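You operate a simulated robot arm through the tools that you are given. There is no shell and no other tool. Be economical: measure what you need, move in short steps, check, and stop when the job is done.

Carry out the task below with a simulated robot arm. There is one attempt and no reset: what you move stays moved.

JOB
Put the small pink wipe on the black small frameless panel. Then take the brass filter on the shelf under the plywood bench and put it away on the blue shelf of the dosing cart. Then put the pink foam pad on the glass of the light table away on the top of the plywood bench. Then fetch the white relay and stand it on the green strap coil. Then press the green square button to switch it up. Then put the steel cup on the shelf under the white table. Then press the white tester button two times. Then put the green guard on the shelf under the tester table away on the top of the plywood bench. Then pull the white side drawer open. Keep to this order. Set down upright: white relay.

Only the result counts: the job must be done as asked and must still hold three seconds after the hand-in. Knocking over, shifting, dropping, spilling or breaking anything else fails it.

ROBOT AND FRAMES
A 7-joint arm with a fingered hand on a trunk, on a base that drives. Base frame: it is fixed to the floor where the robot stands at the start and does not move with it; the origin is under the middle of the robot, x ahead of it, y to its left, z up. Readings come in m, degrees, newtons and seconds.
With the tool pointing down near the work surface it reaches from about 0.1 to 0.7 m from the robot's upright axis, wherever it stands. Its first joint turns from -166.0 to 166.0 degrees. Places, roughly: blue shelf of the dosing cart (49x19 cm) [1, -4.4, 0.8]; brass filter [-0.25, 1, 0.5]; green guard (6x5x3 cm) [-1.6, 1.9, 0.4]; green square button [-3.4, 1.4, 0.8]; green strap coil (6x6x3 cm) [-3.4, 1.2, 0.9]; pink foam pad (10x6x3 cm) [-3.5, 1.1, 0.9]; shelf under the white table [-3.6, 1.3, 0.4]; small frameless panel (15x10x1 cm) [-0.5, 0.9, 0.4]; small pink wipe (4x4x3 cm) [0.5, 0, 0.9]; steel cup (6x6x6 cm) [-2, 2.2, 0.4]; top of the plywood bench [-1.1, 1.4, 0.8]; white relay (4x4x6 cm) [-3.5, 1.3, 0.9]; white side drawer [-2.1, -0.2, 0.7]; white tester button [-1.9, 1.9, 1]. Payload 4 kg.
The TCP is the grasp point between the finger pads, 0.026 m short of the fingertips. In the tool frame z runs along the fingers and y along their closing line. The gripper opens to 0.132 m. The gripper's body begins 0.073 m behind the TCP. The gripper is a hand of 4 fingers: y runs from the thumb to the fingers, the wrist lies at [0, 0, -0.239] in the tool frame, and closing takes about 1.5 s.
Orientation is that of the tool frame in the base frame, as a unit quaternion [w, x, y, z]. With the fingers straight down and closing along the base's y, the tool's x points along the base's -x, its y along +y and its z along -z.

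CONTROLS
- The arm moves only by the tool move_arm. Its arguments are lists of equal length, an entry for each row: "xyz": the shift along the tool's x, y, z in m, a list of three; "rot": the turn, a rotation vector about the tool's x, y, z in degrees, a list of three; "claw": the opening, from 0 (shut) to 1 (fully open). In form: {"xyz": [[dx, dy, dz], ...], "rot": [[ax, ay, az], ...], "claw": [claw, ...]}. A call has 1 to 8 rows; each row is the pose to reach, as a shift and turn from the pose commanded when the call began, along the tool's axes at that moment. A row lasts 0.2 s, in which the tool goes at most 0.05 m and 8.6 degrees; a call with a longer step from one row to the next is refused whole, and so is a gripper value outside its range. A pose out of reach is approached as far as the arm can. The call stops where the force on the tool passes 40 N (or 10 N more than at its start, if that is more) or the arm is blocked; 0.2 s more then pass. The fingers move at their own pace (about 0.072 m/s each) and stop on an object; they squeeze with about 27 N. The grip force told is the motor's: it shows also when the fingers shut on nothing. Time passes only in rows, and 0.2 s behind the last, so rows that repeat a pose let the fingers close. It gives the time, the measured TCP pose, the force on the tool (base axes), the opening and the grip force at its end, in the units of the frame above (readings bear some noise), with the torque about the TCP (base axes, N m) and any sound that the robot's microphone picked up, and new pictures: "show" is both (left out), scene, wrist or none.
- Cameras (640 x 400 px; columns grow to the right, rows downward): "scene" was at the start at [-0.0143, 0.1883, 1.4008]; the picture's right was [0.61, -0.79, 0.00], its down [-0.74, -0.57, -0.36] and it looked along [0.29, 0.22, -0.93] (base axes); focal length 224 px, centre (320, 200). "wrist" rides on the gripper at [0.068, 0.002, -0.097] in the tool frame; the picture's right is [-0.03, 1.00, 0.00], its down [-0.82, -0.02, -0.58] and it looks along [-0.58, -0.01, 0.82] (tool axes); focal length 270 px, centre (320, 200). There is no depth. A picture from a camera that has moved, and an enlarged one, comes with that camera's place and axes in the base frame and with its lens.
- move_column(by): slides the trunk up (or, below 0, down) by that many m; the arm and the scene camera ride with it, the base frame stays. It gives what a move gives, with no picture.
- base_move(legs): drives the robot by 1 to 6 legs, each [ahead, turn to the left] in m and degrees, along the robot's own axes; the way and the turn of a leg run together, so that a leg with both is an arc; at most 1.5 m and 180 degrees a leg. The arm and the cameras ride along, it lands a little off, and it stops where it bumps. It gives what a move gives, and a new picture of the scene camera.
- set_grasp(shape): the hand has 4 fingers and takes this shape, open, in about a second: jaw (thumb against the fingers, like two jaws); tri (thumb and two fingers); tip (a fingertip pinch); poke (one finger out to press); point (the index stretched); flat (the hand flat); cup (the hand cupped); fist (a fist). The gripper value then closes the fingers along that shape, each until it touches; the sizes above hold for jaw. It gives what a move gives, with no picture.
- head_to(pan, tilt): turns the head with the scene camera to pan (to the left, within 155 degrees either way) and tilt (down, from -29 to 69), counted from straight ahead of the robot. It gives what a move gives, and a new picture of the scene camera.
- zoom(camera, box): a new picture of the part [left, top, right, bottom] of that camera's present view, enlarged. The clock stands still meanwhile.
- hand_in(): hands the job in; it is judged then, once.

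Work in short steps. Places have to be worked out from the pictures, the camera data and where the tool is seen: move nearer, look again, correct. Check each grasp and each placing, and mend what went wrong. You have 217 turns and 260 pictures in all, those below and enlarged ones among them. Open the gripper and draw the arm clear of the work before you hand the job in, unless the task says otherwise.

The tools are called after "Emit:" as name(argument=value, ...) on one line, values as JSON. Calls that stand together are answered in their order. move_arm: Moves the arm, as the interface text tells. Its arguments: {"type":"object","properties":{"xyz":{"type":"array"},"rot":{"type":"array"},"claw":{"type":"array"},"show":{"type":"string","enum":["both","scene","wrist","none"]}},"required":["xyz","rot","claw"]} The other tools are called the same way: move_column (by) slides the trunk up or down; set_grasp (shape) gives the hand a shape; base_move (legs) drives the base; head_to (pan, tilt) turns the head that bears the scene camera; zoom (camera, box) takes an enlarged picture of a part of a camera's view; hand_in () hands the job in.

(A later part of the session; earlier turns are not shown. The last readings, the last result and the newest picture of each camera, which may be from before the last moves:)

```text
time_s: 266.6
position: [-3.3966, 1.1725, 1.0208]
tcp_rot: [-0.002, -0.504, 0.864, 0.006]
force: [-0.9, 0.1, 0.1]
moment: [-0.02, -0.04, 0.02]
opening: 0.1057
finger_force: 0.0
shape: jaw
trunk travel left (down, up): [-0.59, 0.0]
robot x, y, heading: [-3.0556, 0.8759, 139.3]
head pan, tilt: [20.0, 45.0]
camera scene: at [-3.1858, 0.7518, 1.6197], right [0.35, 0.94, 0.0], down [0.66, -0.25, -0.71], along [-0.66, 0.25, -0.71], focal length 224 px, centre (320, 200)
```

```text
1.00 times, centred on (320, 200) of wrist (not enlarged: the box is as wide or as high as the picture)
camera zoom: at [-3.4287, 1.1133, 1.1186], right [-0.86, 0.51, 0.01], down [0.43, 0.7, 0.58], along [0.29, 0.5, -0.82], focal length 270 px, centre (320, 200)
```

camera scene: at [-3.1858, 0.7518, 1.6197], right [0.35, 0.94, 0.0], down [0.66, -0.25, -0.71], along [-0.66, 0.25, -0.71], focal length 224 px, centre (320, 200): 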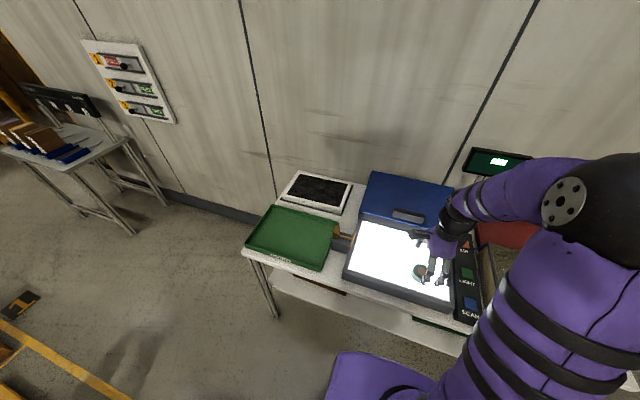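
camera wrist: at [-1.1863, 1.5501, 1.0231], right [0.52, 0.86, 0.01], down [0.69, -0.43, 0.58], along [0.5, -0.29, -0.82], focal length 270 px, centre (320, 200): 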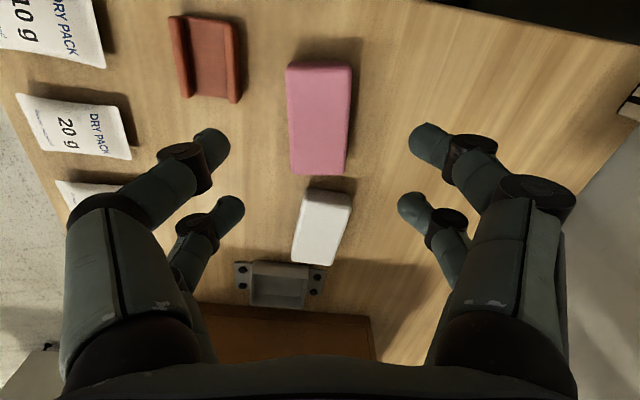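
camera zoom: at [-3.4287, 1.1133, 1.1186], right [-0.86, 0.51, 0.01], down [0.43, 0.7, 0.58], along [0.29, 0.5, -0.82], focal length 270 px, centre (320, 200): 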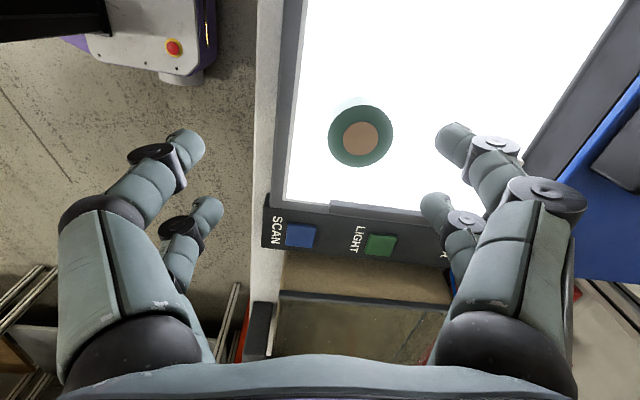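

I rotate the hand to close laterally and move over the relay at (-3.51,1.30).

Emit:
move_arm(xyz=[[-0.005, 0.01, -0.01], [-0.01, 0.03, -0.02], [-0.02, 0.05, -0.02], [-0.03, 0.07, -0.02], [-0.04, 0.09, -0.02], [-0.05, 0.11, -0.02], [-0.055, 0.12, -0.02], [-0.056, 0.13, -0.02]], rot=[[0, 0, -8.5], [0, 0, -17], [0, 0, -25.5], [0, 0, -34], [0, 0, -42.5], [0, 0, -51], [0, 0, -59.5], [0, 0, -68]], claw=[0.8, 0.8, 0.8, 0.8, 0.8, 0.8, 0.8, 0.8], show="both")

```text
time_s: 268.4
position: [-3.48, 1.286, 1.0445]
tcp_rot: [-0.002, 0.902, -0.433, -0.005]
force: [-0.3, -0.1, 0.1]
moment: [-0.01, 0.02, 0.0]
opening: 0.1052
finger_force: 0.1
shape: jaw
trunk travel left (down, up): [-0.59, 0.0]
robot x, y, heading: [-3.058, 0.8779, 139.8]
head pan, tilt: [20.0, 45.0]
camera scene: at [-3.1859, 0.7518, 1.6197], right [0.35, 0.94, 0.0], down [0.66, -0.25, -0.71], along [-0.66, 0.25, -0.71], focal length 224 px, centre (320, 200)
camera wrist: at [-3.436, 1.2315, 1.1406], right [-0.8, -0.6, 0.0], down [-0.49, 0.65, 0.59], along [-0.36, 0.47, -0.81], focal length 270 px, centre (320, 200)
```

scene: 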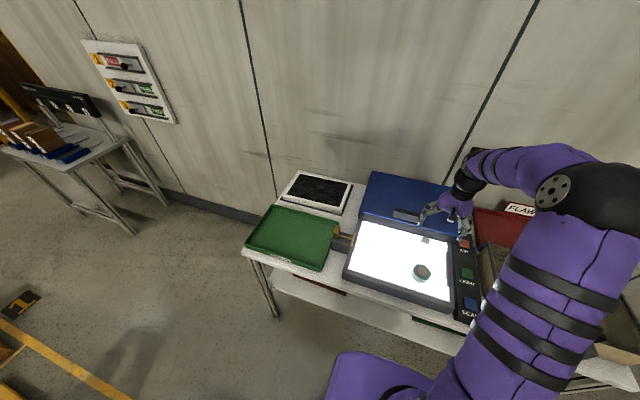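
wrist: 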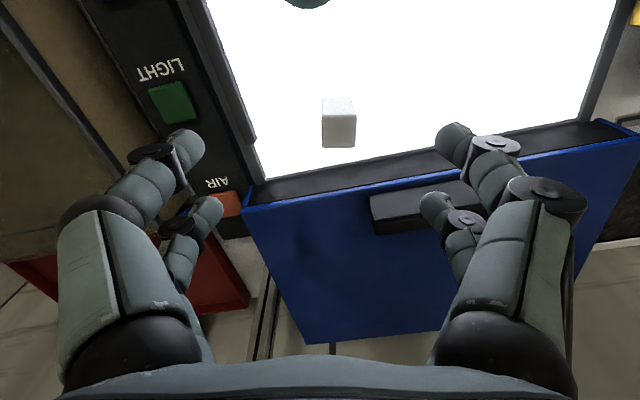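

Relay top ≈(-3.504,1.293). I centre over it and lower to z≈0.96, narrowing the fingers.

Emit:
move_arm(xyz=[[-0.01, 0.007, 0.01], [-0.0205, 0.0144, 0.04], [-0.0205, 0.0144, 0.07], [-0.0205, 0.0144, 0.085]], rot=[[0, 0, 0], [0, 0, 0], [0, 0, 0], [0, 0, 0]], claw=[0.65, 0.65, 0.65, 0.65], show="both")

```text
time_s: 269.4
position: [-3.5024, 1.2926, 0.9582]
tcp_rot: [-0.002, 0.901, -0.435, -0.005]
force: [0.3, -0.7, -0.7]
moment: [-0.03, 0.0, -0.01]
opening: 0.086
finger_force: 0.0
shape: jaw
trunk travel left (down, up): [-0.59, 0.0]
robot x, y, heading: [-3.0587, 0.8773, 139.5]
head pan, tilt: [20.0, 45.0]
camera scene: at [-3.1859, 0.7518, 1.6197], right [0.35, 0.94, 0.0], down [0.66, -0.25, -0.71], along [-0.66, 0.25, -0.71], focal length 224 px, centre (320, 200)
camera wrist: at [-3.4591, 1.2366, 1.0544], right [-0.8, -0.6, 0.0], down [-0.49, 0.65, 0.59], along [-0.36, 0.47, -0.81], focal length 270 px, centre (320, 200)
```

scene: 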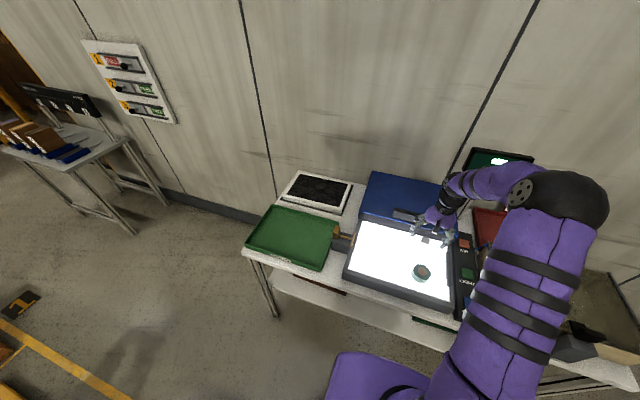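
wrist: 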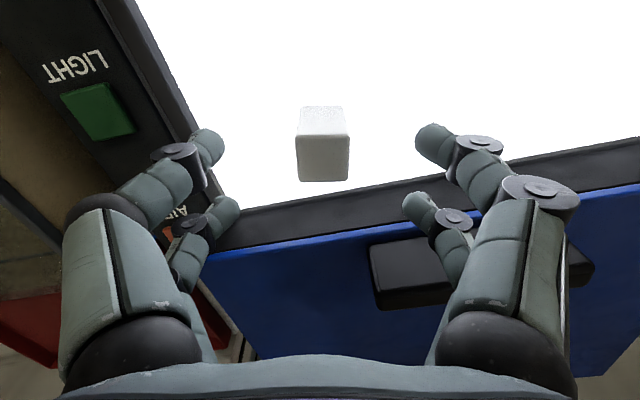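

Relay is ~3 cm wide with top at z≈0.908. I lower to z≈0.895 and look.

Emit:
move_arm(xyz=[[-0.006, 0.001, 0.025], [-0.006, 0.001, 0.05], [-0.006, 0.001, 0.062]], rot=[[0, 0, 0], [0, 0, 0], [0, 0, 0]], claw=[0.6, 0.6, 0.6], show="wrist")

```text
time_s: 270.2
position: [-3.5118, 1.298, 0.8939]
tcp_rot: [-0.002, 0.901, -0.434, -0.005]
force: [-0.2, 0.4, -0.4]
moment: [0.0, 0.03, 0.01]
opening: 0.0801
finger_force: 0.2
shape: jaw
trunk travel left (down, up): [-0.59, 0.0]
robot x, y, heading: [-3.0582, 0.8776, 139.6]
head pan, tilt: [20.0, 45.0]
camera wrist: at [-3.4668, 1.2426, 0.9917], right [-0.8, -0.6, 0.0], down [-0.49, 0.65, 0.59], along [-0.36, 0.47, -0.81], focal length 270 px, centre (320, 200)
```

wrist: 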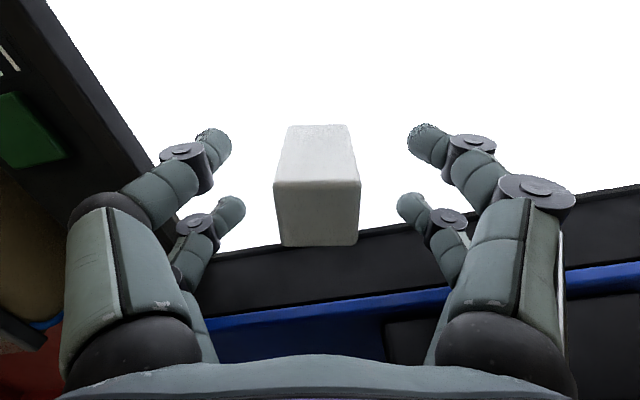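

Centred. I close on the relay.

Emit:
move_arm(xyz=[[0, 0, 0], [0, 0, 0], [0, 0, 0], [0, 0, 0], [0, 0, 0]], rot=[[0, 0, 0], [0, 0, 0], [0, 0, 0], [0, 0, 0], [0, 0, 0]], claw=[0, 0, 0, 0, 0], show="wrist")

```text
time_s: 271.4
position: [-3.5092, 1.3, 0.8947]
tcp_rot: [-0.001, 0.9, -0.435, -0.006]
force: [-0.5, -0.5, -0.3]
moment: [-0.03, 0.02, 0.0]
opening: 0.0118
finger_force: 26.5
shape: jaw
trunk travel left (down, up): [-0.59, 0.0]
robot x, y, heading: [-3.0598, 0.8747, 139.3]
head pan, tilt: [20.0, 45.0]
camera wrist: at [-3.4667, 1.2428, 0.9918], right [-0.8, -0.6, 0.0], down [-0.49, 0.65, 0.59], along [-0.36, 0.47, -0.81], focal length 270 px, centre (320, 200)
```

wrist: 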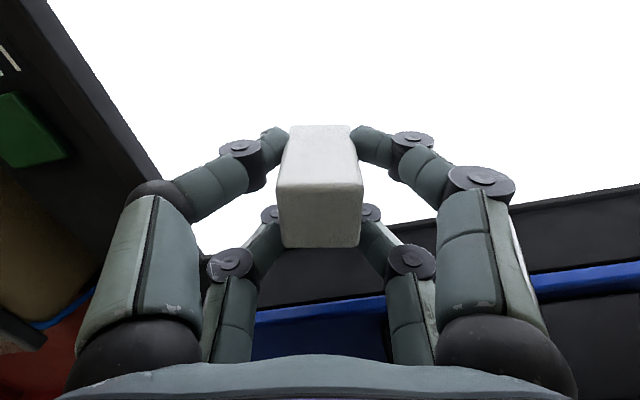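

The rear fingers slipped behind the relay. I reopen, shift 9 mm toward me, and close again.

Emit:
move_arm(xyz=[[0, 0, 0], [0, 0, 0], [0, 0, 0], [0, 0, 0], [0.009, 0, 0]], rot=[[0, 0, 0], [0, 0, 0], [0, 0, 0], [0, 0, 0], [0, 0, 0]], claw=[0.5, 0.5, 0.5, 0.5, 0.5], show="wrist")

Emit:
move_arm(xyz=[[0, 0, 0], [0, 0, 0], [0, 0, 0], [0, 0, 0], [0, 0, 0]], rot=[[0, 0, 0], [0, 0, 0], [0, 0, 0], [0, 0, 0], [0, 0, 0]], claw=[0, 0, 0, 0, 0], show="wrist")

```text
time_s: 272.6
position: [-3.5067, 1.2913, 0.897]
tcp_rot: [-0.001, 0.901, -0.434, -0.006]
force: [0.2, -0.2, 0.0]
moment: [0.02, 0.0, -0.01]
opening: 0.0655
finger_force: 0.1
shape: jaw
trunk travel left (down, up): [-0.59, 0.0]
robot x, y, heading: [-3.0596, 0.8777, 139.5]
head pan, tilt: [20.0, 45.0]
camera wrist: at [-3.4612, 1.2363, 0.9932], right [-0.8, -0.6, 0.0], down [-0.49, 0.65, 0.59], along [-0.36, 0.47, -0.81], focal length 270 px, centre (320, 200)
```

wrist: 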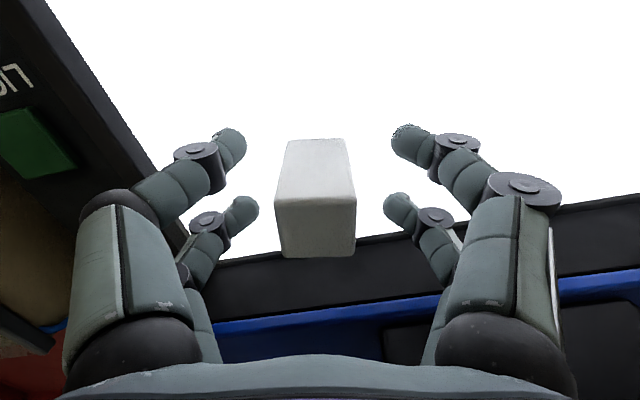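

```text
time_s: 273.8
position: [-3.5057, 1.2918, 0.8957]
tcp_rot: [-0.002, 0.901, -0.434, -0.005]
force: [-0.6, -0.4, 0.1]
moment: [0.01, 0.0, 0.02]
opening: 0.0111
finger_force: 27.1
shape: jaw
trunk travel left (down, up): [-0.59, 0.0]
robot x, y, heading: [-3.056, 0.8809, 139.4]
head pan, tilt: [20.0, 45.0]
camera wrist: at [-3.4612, 1.2362, 0.9929], right [-0.8, -0.6, 0.0], down [-0.49, 0.65, 0.59], along [-0.36, 0.47, -0.81], focal length 270 px, centre (320, 200)
```

wrist: 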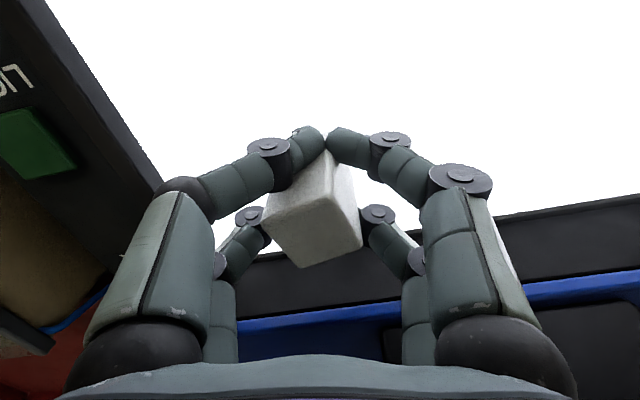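

The front fingers slipped past and the relay yawed. I reopen and look.

Emit:
move_arm(xyz=[[0, 0, 0], [0, 0, 0], [0, 0, 0], [0, 0, 0]], rot=[[0, 0, 0], [0, 0, 0], [0, 0, 0], [0, 0, 0]], claw=[0.5, 0.5, 0.5, 0.5], show="wrist")

```text
time_s: 274.8
position: [-3.5053, 1.2912, 0.8979]
tcp_rot: [-0.002, 0.9, -0.435, -0.006]
force: [0.6, -0.3, -0.5]
moment: [0.0, 0.01, -0.04]
opening: 0.0653
finger_force: 0.2
shape: jaw
trunk travel left (down, up): [-0.59, 0.0]
robot x, y, heading: [-3.0525, 0.8772, 139.2]
head pan, tilt: [20.0, 45.0]
camera wrist: at [-3.4612, 1.2362, 0.993], right [-0.8, -0.6, 0.0], down [-0.49, 0.65, 0.59], along [-0.36, 0.47, -0.81], focal length 270 px, centre (320, 200)
```

wrist: 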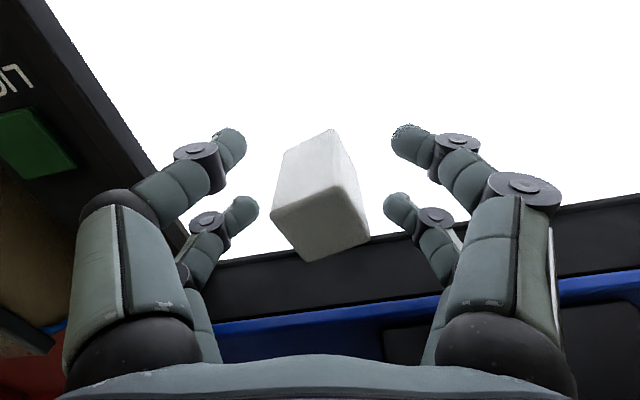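

The finger pairs straddle the 3 cm relay, so I'll grip it with the rear pair only, centred on it. I rotate 17° to match its yaw and shift accordingly.

Emit:
move_arm(xyz=[[0.006, -0.002, -0.006], [0.0127, -0.0043, -0.006], [0.0127, -0.0043, -0.006]], rot=[[0, 0, -8], [0, 0, -17], [0, 0, -17]], claw=[0.5, 0.5, 0.5], show="wrist")

```text
refused: row 2 steps farther than a row can; nothing moved
```

Rotation step slightly too large; I split it.

Emit:
move_arm(xyz=[[0.006, -0.002, -0.006], [0.01, -0.003, -0.006], [0.0127, -0.0043, -0.006]], rot=[[0, 0, -6], [0, 0, -12], [0, 0, -17]], claw=[0.5, 0.5, 0.5], show="wrist")

```text
time_s: 275.6
position: [-3.4932, 1.283, 0.901]
tcp_rot: [-0.003, 0.955, -0.295, -0.006]
force: [0.5, -0.6, 0.0]
moment: [-0.01, -0.04, 0.02]
opening: 0.0652
finger_force: 0.0
shape: jaw
trunk travel left (down, up): [-0.59, 0.0]
robot x, y, heading: [-3.0561, 0.8752, 139.5]
head pan, tilt: [20.0, 45.0]
camera wrist: at [-3.4354, 1.2433, 0.9978], right [-0.59, -0.81, 0.0], down [-0.66, 0.47, 0.59], along [-0.48, 0.35, -0.81], focal length 270 px, centre (320, 200)
```

wrist: 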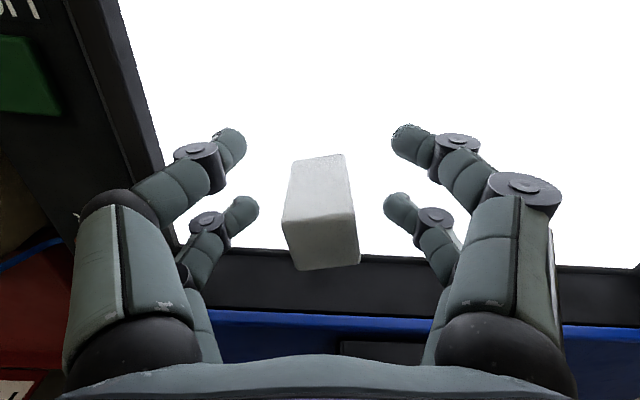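

Rear pair is centred on the relay. Closing.

Emit:
move_arm(xyz=[[0, 0, 0], [0, 0, 0], [0, 0, 0], [0, 0, 0], [0, 0, 0]], rot=[[0, 0, -3], [0, 0, -3], [0, 0, -3], [0, 0, -3], [0, 0, -3]], claw=[0, 0, 0, 0, 0], show="wrist")

```text
time_s: 276.8
position: [-3.4943, 1.2849, 0.9018]
tcp_rot: [-0.002, 0.962, -0.272, -0.006]
force: [0.0, -0.5, -0.4]
moment: [-0.04, 0.02, 0.01]
opening: 0.0003
finger_force: 26.5
shape: jaw
trunk travel left (down, up): [-0.59, 0.0]
robot x, y, heading: [-3.0571, 0.8759, 139.6]
head pan, tilt: [20.0, 45.0]
camera wrist: at [-3.4338, 1.2464, 0.9979], right [-0.54, -0.84, 0.0], down [-0.68, 0.44, 0.59], along [-0.49, 0.32, -0.81], focal length 270 px, centre (320, 200)
```

wrist: 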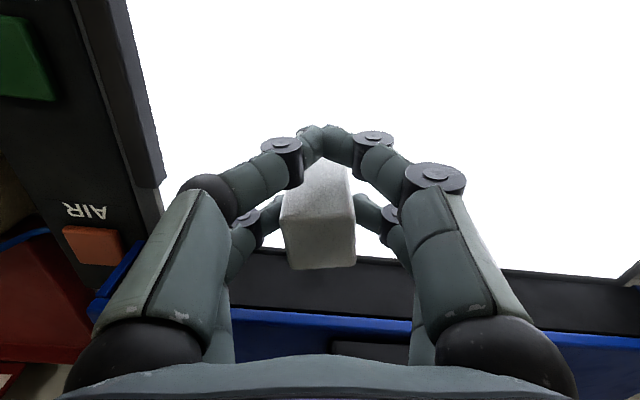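

The rear pair holds the relay while the front pair shut on air. I lift 6 cm.

Emit:
move_arm(xyz=[[0, 0, -0.015], [0, 0, -0.035], [0, 0, -0.06]], rot=[[0, 0, 0], [0, 0, 0], [0, 0, 0]], claw=[0, 0, 0], show="both")

Emit:
zoom(camera="scene", box=[380, 180, 508, 260])

```text
time_s: 277.6
position: [-3.4944, 1.2819, 0.9634]
tcp_rot: [-0.003, 0.963, -0.271, -0.005]
force: [0.3, 0.8, -0.5]
moment: [-0.02, 0.01, 0.0]
opening: 0.0001
finger_force: 27.1
shape: jaw
trunk travel left (down, up): [-0.59, 0.0]
robot x, y, heading: [-3.0563, 0.8771, 139.7]
head pan, tilt: [20.0, 45.0]
camera scene: at [-3.1858, 0.7516, 1.6197], right [0.35, 0.94, 0.0], down [0.66, -0.25, -0.71], along [-0.66, 0.25, -0.71], focal length 224 px, centre (320, 200)
camera wrist: at [-3.4343, 1.2439, 1.0606], right [-0.54, -0.84, 0.0], down [-0.68, 0.44, 0.59], along [-0.49, 0.32, -0.81], focal length 270 px, centre (320, 200)
```

scene: 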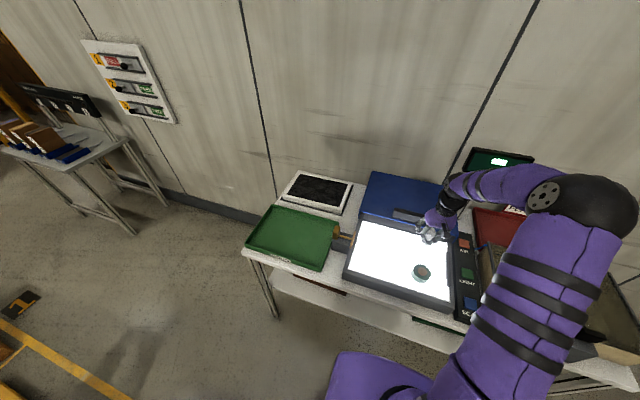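
wrist: 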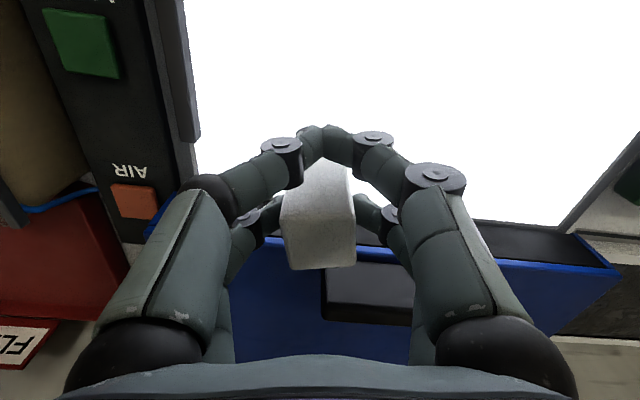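

```text
5.00 times, centred on (444, 220) of scene
camera zoom: at [-3.1858, 0.7516, 1.6197], right [0.35, 0.94, 0.0], down [0.66, -0.25, -0.71], along [-0.66, 0.25, -0.71], focal length 1121 px, centre (-300, 100)
```

zoom: 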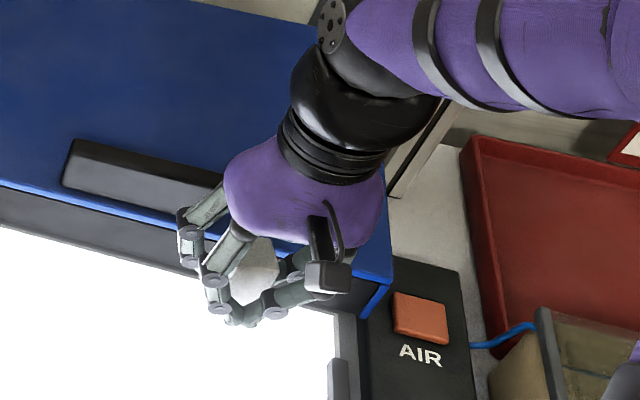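

Relay lifted. I carry it over the coil, keeping height, and check alignment.

Emit:
move_arm(xyz=[[0.04, 0.004, -0.01], [0.08, 0.008, -0.01], [0.1225, 0.0123, -0.01]], rot=[[0, 0, 0], [0, 0, 0], [0, 0, 0]], claw=[0, 0, 0], show="both")

Emit:
zoom(camera="scene", box=[370, 210, 498, 290])

```text
time_s: 278.4
position: [-3.3978, 1.2092, 0.9682]
tcp_rot: [-0.002, 0.963, -0.271, -0.006]
force: [0.0, 0.6, 0.1]
moment: [0.02, -0.01, 0.03]
opening: 0.0
finger_force: 27.1
shape: jaw
trunk travel left (down, up): [-0.59, 0.0]
robot x, y, heading: [-3.055, 0.879, 139.6]
head pan, tilt: [20.0, 45.0]
camera scene: at [-3.1858, 0.7516, 1.6197], right [0.35, 0.94, 0.0], down [0.66, -0.25, -0.71], along [-0.66, 0.25, -0.71], focal length 224 px, centre (320, 200)
camera wrist: at [-3.3372, 1.1713, 1.0665], right [-0.54, -0.84, 0.0], down [-0.68, 0.44, 0.59], along [-0.49, 0.32, -0.81], focal length 270 px, centre (320, 200)
```

scene: 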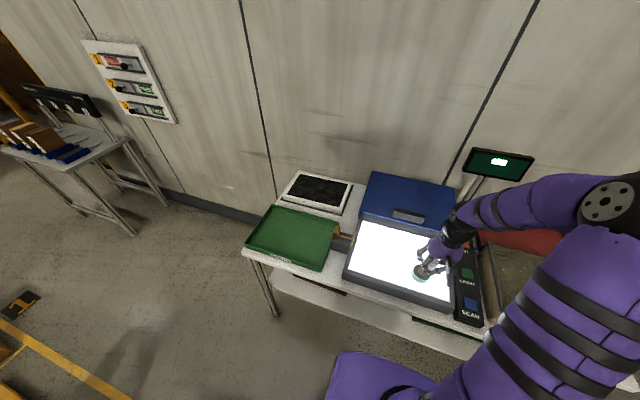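
wrist: 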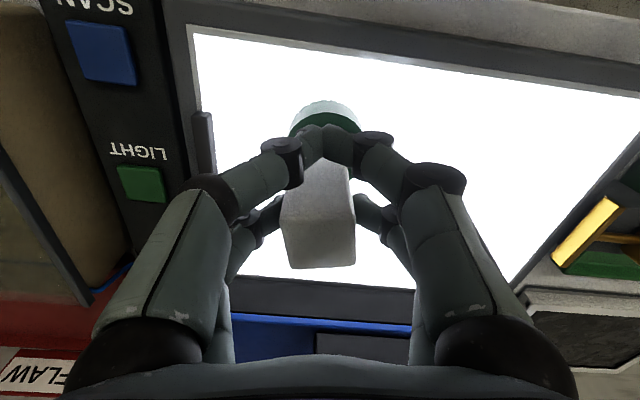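

```text
5.00 times, centred on (434, 250) of scene
camera zoom: at [-3.1858, 0.7516, 1.6197], right [0.35, 0.94, 0.0], down [0.66, -0.25, -0.71], along [-0.66, 0.25, -0.71], focal length 1121 px, centre (-250, -50)
```

zoom: 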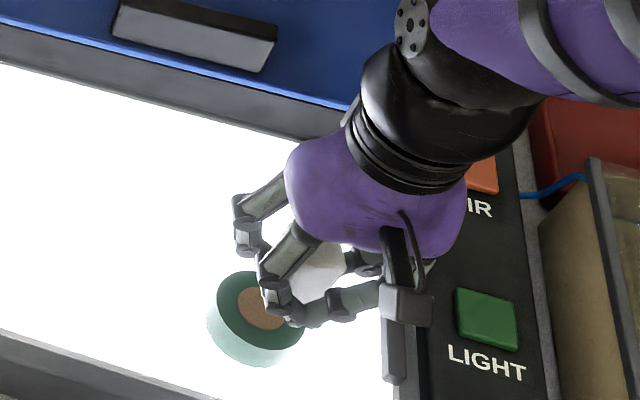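

Coil centre computed at (-3.412,1.221); relay is at (-3.4125,1.219): aligned. I lower in steps.

Emit:
move_arm(xyz=[[0, -0.001, 0.014], [0, -0.001, 0.025]], rot=[[0, 0, 0], [0, 0, 0]], claw=[0, 0], show="none")

Emit:
zoom(camera="scene", box=[390, 230, 470, 280])

Emit:
move_arm(xyz=[[0, 0, 0.004]], rot=[[0, 0, 0]], claw=[0], show="none")

Emit:
move_arm(xyz=[[0, 0, 0.003]], rot=[[0, 0, 0]], claw=[0], show="none")

```text
time_s: 279.0
position: [-3.3974, 1.2092, 0.9459]
tcp_rot: [-0.003, 0.962, -0.271, -0.005]
force: [-0.2, 0.2, -0.5]
moment: [0.01, 0.05, 0.0]
opening: 0.0
finger_force: 26.5
shape: jaw
trunk travel left (down, up): [-0.59, 0.0]
robot x, y, heading: [-3.058, 0.8779, 139.5]
head pan, tilt: [20.0, 45.0]
```

```text
8.00 times, centred on (430, 255) of scene
camera zoom: at [-3.1859, 0.7518, 1.6197], right [0.35, 0.94, 0.0], down [0.66, -0.25, -0.71], along [-0.66, 0.25, -0.71], focal length 1793 px, centre (-560, -240)
```

zoom: 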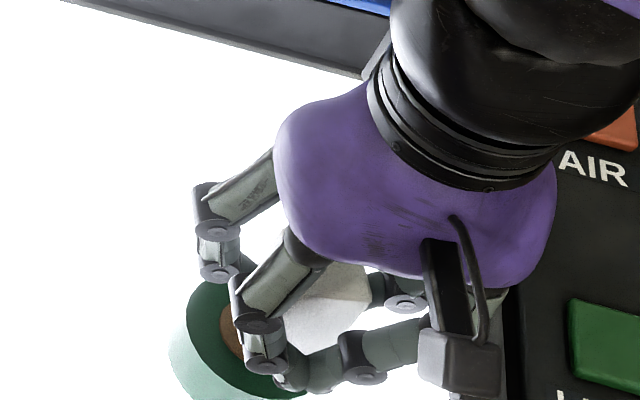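

```text
time_s: 279.4
position: [-3.3965, 1.209, 0.9416]
tcp_rot: [-0.003, 0.962, -0.272, -0.006]
force: [0.1, 0.6, -0.9]
moment: [-0.03, -0.03, -0.02]
opening: 0.0001
finger_force: 26.8
shape: jaw
trunk travel left (down, up): [-0.59, 0.0]
robot x, y, heading: [-3.0578, 0.8795, 139.4]
head pan, tilt: [20.0, 45.0]
```

```text
time_s: 279.8
position: [-3.3962, 1.2096, 0.9382]
tcp_rot: [-0.003, 0.962, -0.271, -0.005]
force: [-0.4, -0.3, 0.2]
moment: [0.02, -0.01, -0.01]
opening: 0.0001
finger_force: 26.7
shape: jaw
trunk travel left (down, up): [-0.59, 0.0]
robot x, y, heading: [-3.0565, 0.8762, 139.3]
head pan, tilt: [20.0, 45.0]
```

Relay centre is consistent with the coil centre to ~5 mm. I keep lowering in small steps to contact.

Emit:
move_arm(xyz=[[0, 0, 0.003]], rot=[[0, 0, 0]], claw=[0], show="none")

Emit:
move_arm(xyz=[[0, 0, 0.003]], rot=[[0, 0, 0]], claw=[0], show="none")

Emit:
move_arm(xyz=[[0, 0, 0.003]], rot=[[0, 0, 0]], claw=[0], show="wrist")

Emit:
zoom(camera="scene", box=[390, 230, 470, 280])

```text
time_s: 280.2
position: [-3.3962, 1.2094, 0.9348]
tcp_rot: [-0.002, 0.962, -0.272, -0.006]
force: [-0.5, 0.7, -0.5]
moment: [0.02, -0.01, -0.02]
opening: 0.0
finger_force: 27.2
shape: jaw
trunk travel left (down, up): [-0.59, 0.0]
robot x, y, heading: [-3.0604, 0.8748, 139.7]
head pan, tilt: [20.0, 45.0]
```

```text
time_s: 280.6
position: [-3.3948, 1.2096, 0.9313]
tcp_rot: [-0.003, 0.962, -0.272, -0.006]
force: [1.3, 0.5, -1.5]
moment: [-0.02, 0.0, 0.01]
opening: 0.0002
finger_force: 27.7
shape: jaw
trunk travel left (down, up): [-0.59, 0.0]
robot x, y, heading: [-3.0602, 0.8751, 139.4]
head pan, tilt: [20.0, 45.0]
```

```text
time_s: 281.0
position: [-3.396, 1.2099, 0.9296]
tcp_rot: [-0.002, 0.962, -0.272, -0.006]
force: [-0.5, 0.9, -0.4]
moment: [0.03, 0.0, -0.02]
opening: 0.0
finger_force: 27.1
shape: jaw
trunk travel left (down, up): [-0.59, 0.0]
robot x, y, heading: [-3.0578, 0.8793, 139.4]
head pan, tilt: [20.0, 45.0]
camera wrist: at [-3.3351, 1.1716, 1.0257], right [-0.54, -0.84, 0.0], down [-0.68, 0.44, 0.59], along [-0.49, 0.32, -0.81], focal length 270 px, centre (320, 200)
```

wrist: 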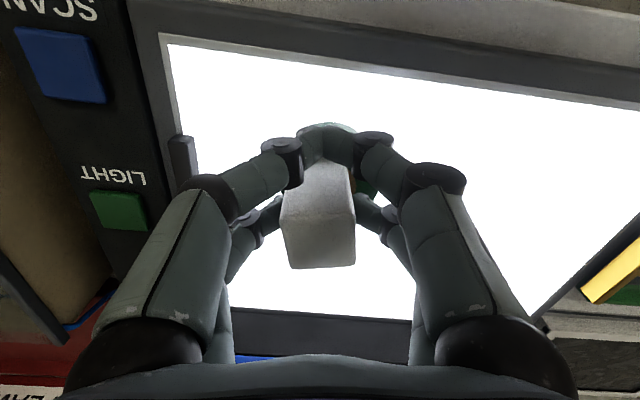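

```text
8.00 times, centred on (430, 255) of scene
camera zoom: at [-3.1859, 0.7517, 1.6197], right [0.35, 0.94, 0.0], down [0.66, -0.25, -0.71], along [-0.66, 0.25, -0.71], focal length 1793 px, centre (-560, -240)
```

zoom: 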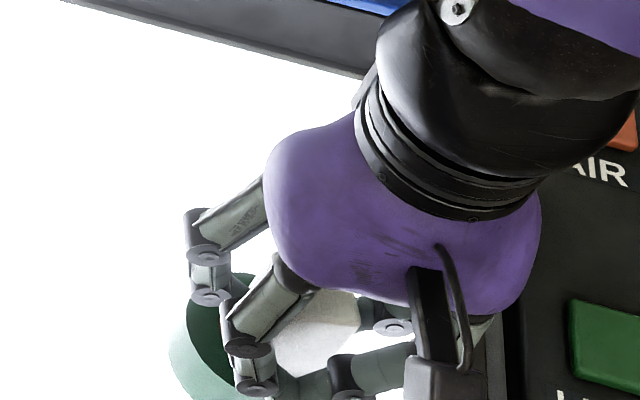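

Not yet in contact; continue down.

Emit:
move_arm(xyz=[[0, 0, 0.003]], rot=[[0, 0, 0]], claw=[0], show="none")

Emit:
move_arm(xyz=[[0, 0, 0.003]], rot=[[0, 0, 0]], claw=[0], show="none")

Emit:
move_arm(xyz=[[0, 0, 0.003]], rot=[[0, 0, 0]], claw=[0], show="wrist")

```text
time_s: 281.4
position: [-3.3949, 1.2101, 0.9273]
tcp_rot: [-0.004, 0.962, -0.272, -0.007]
force: [-0.4, -1.2, 11.2]
moment: [0.04, 0.18, 0.01]
opening: 0.0
finger_force: 27.6
shape: jaw
trunk travel left (down, up): [-0.59, 0.0]
robot x, y, heading: [-3.0579, 0.8763, 139.4]
head pan, tilt: [20.0, 45.0]
```

```text
time_s: 281.8
position: [-3.3954, 1.2104, 0.9242]
tcp_rot: [-0.004, 0.962, -0.272, -0.008]
force: [-0.2, 0.7, 25.8]
moment: [0.22, 0.42, 0.01]
opening: 0.0004
finger_force: 26.7
shape: jaw
trunk travel left (down, up): [-0.59, 0.0]
robot x, y, heading: [-3.0567, 0.8764, 139.7]
head pan, tilt: [20.0, 45.0]
```

```text
time_s: 282.2
position: [-3.3936, 1.2095, 0.922]
tcp_rot: [-0.004, 0.962, -0.272, -0.009]
force: [-2.6, 1.0, 36.2]
moment: [0.38, 0.65, -0.02]
opening: 0.0014
finger_force: 26.8
shape: jaw
trunk travel left (down, up): [-0.59, 0.0]
robot x, y, heading: [-3.0589, 0.8781, 139.7]
head pan, tilt: [20.0, 45.0]
camera wrist: at [-3.3344, 1.1714, 1.0189], right [-0.54, -0.84, 0.0], down [-0.68, 0.44, 0.59], along [-0.5, 0.32, -0.81], focal length 270 px, centre (320, 200)
```

wrist: 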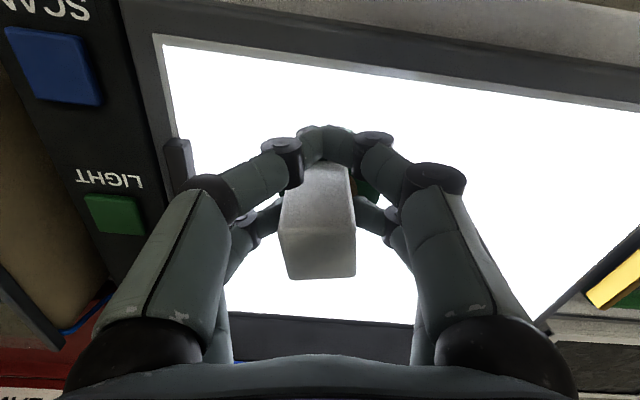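

Contact with the coil at TCP≈0.928. I ease back up 5 mm to relax the load, then open gently.

Emit:
move_arm(xyz=[[0, 0, -0.004], [0, 0, -0.005], [0, 0, -0.005], [0, 0, -0.005], [0, 0, -0.005]], rot=[[0, 0, 0], [0, 0, 0], [0, 0, 0], [0, 0, 0], [0, 0, 0]], claw=[0, 0, 0.15, 0.35, 0.5], show="wrist")

Emit:
zoom(camera="scene", box=[390, 230, 470, 280])

```text
time_s: 283.4
position: [-3.3961, 1.2102, 0.9243]
tcp_rot: [-0.002, 0.962, -0.271, -0.005]
force: [0.4, 1.1, 0.1]
moment: [0.01, 0.01, -0.03]
opening: 0.0655
finger_force: 0.1
shape: jaw
trunk travel left (down, up): [-0.59, 0.0]
robot x, y, heading: [-3.0532, 0.8772, 139.6]
head pan, tilt: [20.0, 45.0]
camera wrist: at [-3.3351, 1.1718, 1.0215], right [-0.54, -0.84, 0.0], down [-0.68, 0.44, 0.59], along [-0.49, 0.32, -0.81], focal length 270 px, centre (320, 200)
```

wrist: 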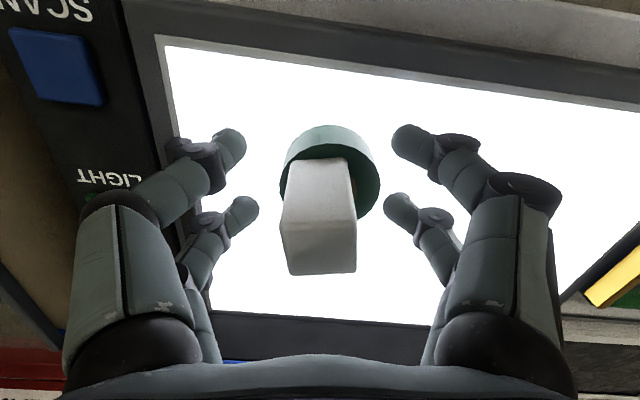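

```text
8.00 times, centred on (430, 255) of scene
camera zoom: at [-3.186, 0.7519, 1.6195], right [0.35, 0.94, 0.0], down [0.66, -0.25, -0.71], along [-0.66, 0.25, -0.71], focal length 1793 px, centre (-560, -240)
```

zoom: 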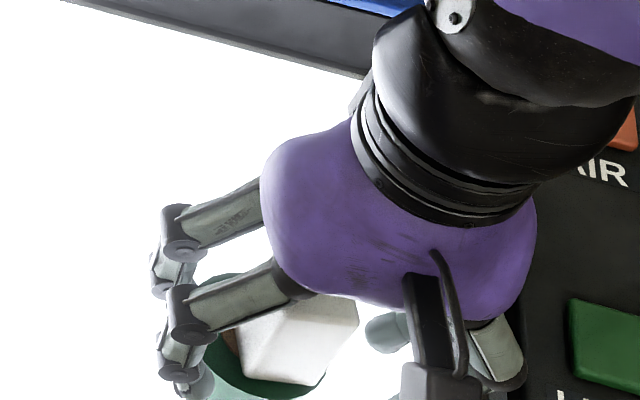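

Relay stands centred on the coil. I withdraw straight up.

Emit:
move_arm(xyz=[[0, 0, -0.02], [0, 0, -0.05], [0, 0, -0.09], [0, 0, -0.13]], rot=[[0, 0, 0], [0, 0, 0], [0, 0, 0], [0, 0, 0]], claw=[0.5, 0.5, 0.5, 0.5], show="wrist")

Emit:
zoom(camera="scene", box=[390, 230, 490, 292])

```text
time_s: 284.4
position: [-3.3955, 1.213, 1.0587]
tcp_rot: [-0.002, 0.962, -0.272, -0.006]
force: [-0.7, 0.2, 1.1]
moment: [0.02, -0.03, -0.03]
opening: 0.0657
finger_force: 0.1
shape: jaw
trunk travel left (down, up): [-0.59, 0.0]
robot x, y, heading: [-3.0532, 0.8758, 139.3]
head pan, tilt: [20.0, 45.0]
camera wrist: at [-3.3346, 1.1744, 1.155], right [-0.54, -0.84, 0.0], down [-0.68, 0.44, 0.59], along [-0.49, 0.32, -0.81], focal length 270 px, centre (320, 200)
```

wrist: 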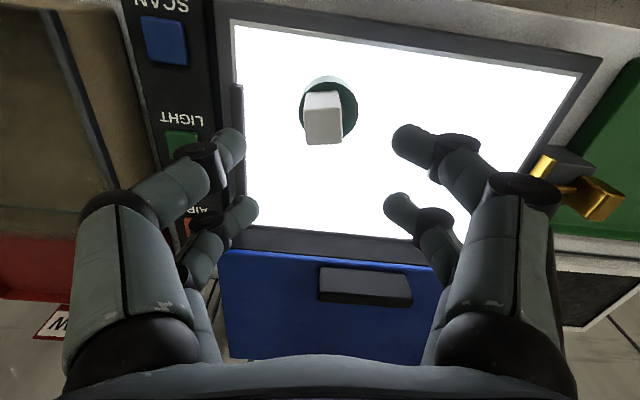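

```text
6.40 times, centred on (440, 261) of scene
camera zoom: at [-3.1857, 0.7514, 1.6197], right [0.35, 0.94, 0.0], down [0.66, -0.25, -0.71], along [-0.66, 0.25, -0.71], focal length 1435 px, centre (-448, -190)
```

zoom: 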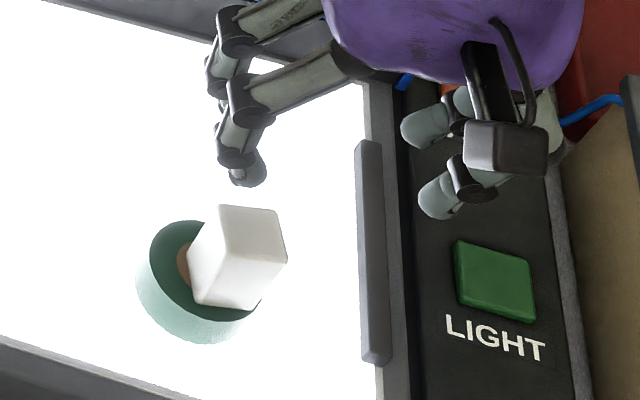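

Relay stands upright on the coil. Next the green LIGHT button; I set the poke shape and view the finger.

Emit:
set_grasp(shape="poke")

Emit:
move_arm(xyz=[[0, 0, 0], [0, 0, 0]], rot=[[0, 0, 0], [0, 0, 0]], claw=[0, 0], show="wrist")

Emit:
zoom(camera="scene", box=[380, 170, 508, 250])

```text
time_s: 285.3
position: [-3.3953, 1.2129, 1.0575]
tcp_rot: [-0.003, 0.962, -0.272, -0.005]
force: [0.0, -0.1, 0.3]
moment: [0.0, -0.07, 0.01]
opening: 0.0
finger_force: 0.2
shape: poke
trunk travel left (down, up): [-0.59, 0.0]
robot x, y, heading: [-3.0578, 0.8748, 139.7]
head pan, tilt: [20.0, 45.0]
```

```text
time_s: 285.9
position: [-3.3952, 1.2127, 1.0574]
tcp_rot: [-0.002, 0.962, -0.272, -0.006]
force: [0.2, -0.4, -0.7]
moment: [0.01, -0.02, -0.02]
opening: 0.0003
finger_force: 6.0
shape: jaw
trunk travel left (down, up): [-0.59, 0.0]
robot x, y, heading: [-3.0546, 0.8777, 139.5]
head pan, tilt: [20.0, 45.0]
camera wrist: at [-3.3348, 1.1747, 1.1544], right [-0.54, -0.84, 0.0], down [-0.68, 0.44, 0.59], along [-0.49, 0.32, -0.81], focal length 270 px, centre (320, 200)
```

wrist: 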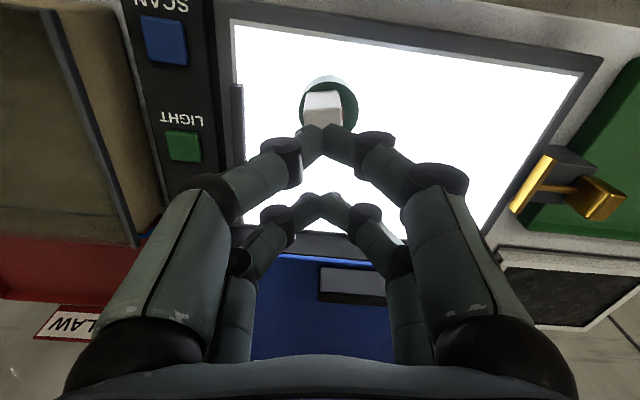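

```text
5.00 times, centred on (444, 210) of scene
camera zoom: at [-3.1858, 0.7517, 1.6197], right [0.35, 0.94, 0.0], down [0.66, -0.25, -0.71], along [-0.66, 0.25, -0.71], focal length 1121 px, centre (-300, 150)
```

zoom: 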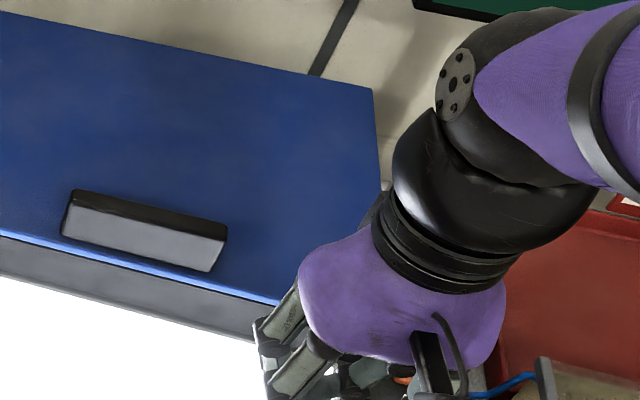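

The hand closes to jaw fist; I'll press with the closed front fingertips, tilted 25°. I move above the button at (-3.357,1.375).

Emit:
move_arm(xyz=[[-0.014, -0.04, 0], [-0.028, -0.08, 0], [-0.043, -0.12, 0.01], [-0.0573, -0.158, 0.03], [-0.0573, -0.158, 0.06]], rot=[[0, 0, 0], [0, -8, 0], [0, -16, 0], [0, -24, 0], [0, -25, 0]], claw=[0, 0, 0, 0, 0], show="both")

Emit:
zoom(camera="scene", box=[400, 210, 528, 290])

```text
time_s: 287.1
position: [-3.3618, 1.3739, 0.9951]
tcp_rot: [-0.062, 0.938, -0.264, -0.215]
force: [-0.2, 0.5, 0.0]
moment: [-0.03, 0.0, 0.0]
opening: 0.0
finger_force: 27.1
shape: jaw
trunk travel left (down, up): [-0.59, 0.0]
robot x, y, heading: [-3.0542, 0.8786, 139.4]
head pan, tilt: [20.0, 45.0]
camera scene: at [-3.1856, 0.7521, 1.6198], right [0.35, 0.94, 0.0], down [0.66, -0.25, -0.71], along [-0.66, 0.25, -0.71], focal length 224 px, centre (320, 200)
camera wrist: at [-3.2727, 1.3179, 1.0537], right [-0.54, -0.84, 0.01], down [-0.4, 0.27, 0.88], along [-0.74, 0.47, -0.48], focal length 270 px, centre (320, 200)
```

scene: 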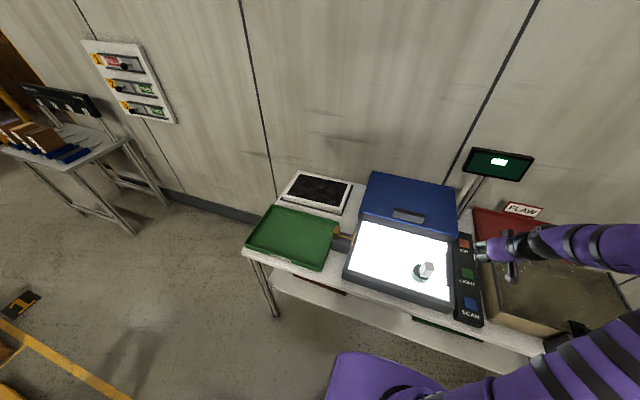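
wrist: 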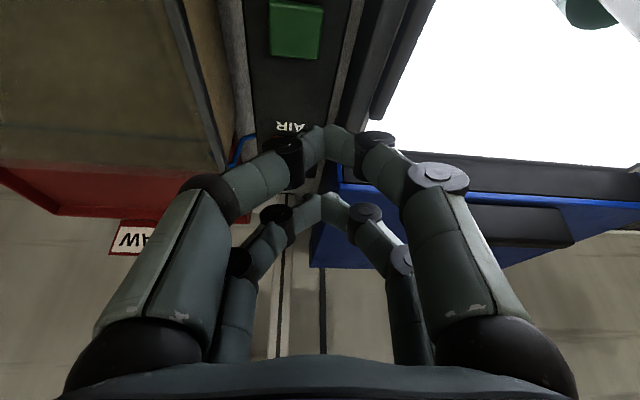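

```text
5.00 times, centred on (464, 250) of scene
camera zoom: at [-3.1856, 0.7521, 1.6198], right [0.35, 0.94, 0.0], down [0.66, -0.25, -0.71], along [-0.66, 0.25, -0.71], focal length 1121 px, centre (-400, -50)
```

zoom: 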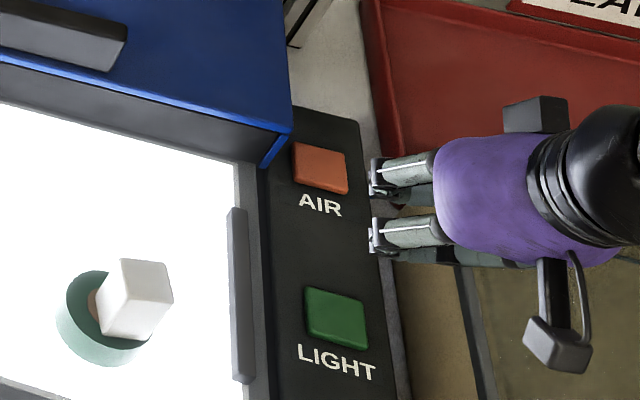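

Rays agree on the button top at ≈(-3.358,1.389,0.855). I align the front tips and lower to ~2.5 cm above.

Emit:
move_arm(xyz=[[0.0, -0.0148, 0.02], [0.01, -0.0148, 0.05], [0.0267, -0.0148, 0.0814]], rot=[[0, 0, 0], [0, 0, 0], [0, 0, 0]], claw=[0, 0, 0], show="wrist")

Emit:
zoom(camera="scene", box=[420, 220, 516, 280])

```text
time_s: 287.9
position: [-3.3626, 1.3939, 0.9104]
tcp_rot: [-0.061, 0.939, -0.264, -0.214]
force: [-0.4, 0.1, 0.1]
moment: [-0.01, -0.01, -0.04]
opening: 0.0
finger_force: 27.4
shape: jaw
trunk travel left (down, up): [-0.59, 0.0]
robot x, y, heading: [-3.0572, 0.8781, 139.4]
head pan, tilt: [20.0, 45.0]
camera wrist: at [-3.2737, 1.3386, 0.9692], right [-0.54, -0.84, 0.01], down [-0.4, 0.27, 0.87], along [-0.74, 0.47, -0.48], focal length 270 px, centre (320, 200)
```

wrist: 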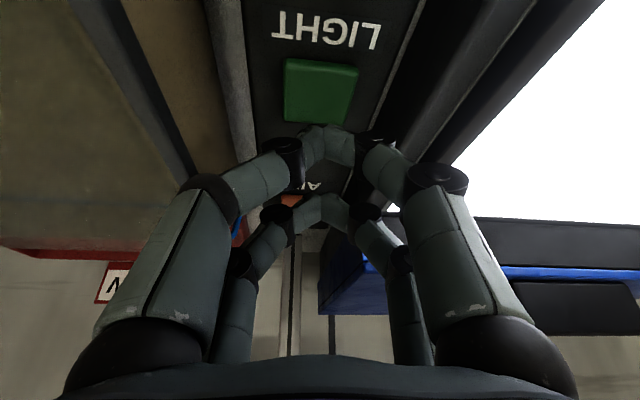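

```text
6.67 times, centred on (468, 250) of scene
camera zoom: at [-3.186, 0.7517, 1.6197], right [0.35, 0.94, 0.0], down [0.66, -0.25, -0.71], along [-0.66, 0.25, -0.71], focal length 1494 px, centre (-667, -133)
```

zoom: 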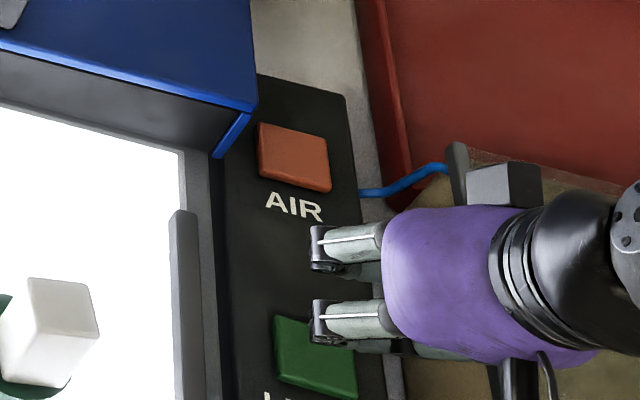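

Tips are over the button. I press down in small steps, watching force and sound.

Emit:
move_arm(xyz=[[0.0065, 0, 0.005], [0.0105, 0, 0.0145]], rot=[[0, 0, 0], [0, 0, 0]], claw=[0, 0], show="none")

Emit:
move_arm(xyz=[[0.0021, 0, 0.0045]], rot=[[0, 0, 0]], claw=[0], show="wrist")

```text
time_s: 288.5
position: [-3.36, 1.3925, 0.8922]
tcp_rot: [-0.061, 0.938, -0.265, -0.213]
force: [-1.2, 0.1, -0.4]
moment: [-0.01, 0.03, -0.01]
opening: 0.0003
finger_force: 26.4
shape: jaw
trunk travel left (down, up): [-0.59, 0.0]
robot x, y, heading: [-3.0594, 0.877, 139.5]
head pan, tilt: [20.0, 45.0]
```

```text
time_s: 288.9
position: [-3.361, 1.3929, 0.8886]
tcp_rot: [-0.061, 0.938, -0.265, -0.214]
force: [0.1, -0.6, 0.0]
moment: [0.0, -0.01, -0.01]
opening: 0.0001
finger_force: 26.7
shape: jaw
trunk travel left (down, up): [-0.59, 0.0]
robot x, y, heading: [-3.0568, 0.8759, 139.4]
head pan, tilt: [20.0, 45.0]
camera wrist: at [-3.2712, 1.3369, 0.9468], right [-0.54, -0.84, 0.01], down [-0.4, 0.27, 0.87], along [-0.74, 0.47, -0.48], focal length 270 px, centre (320, 200)
```

wrist: 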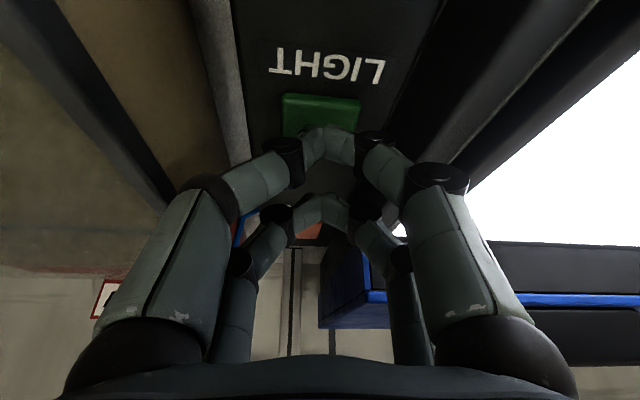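

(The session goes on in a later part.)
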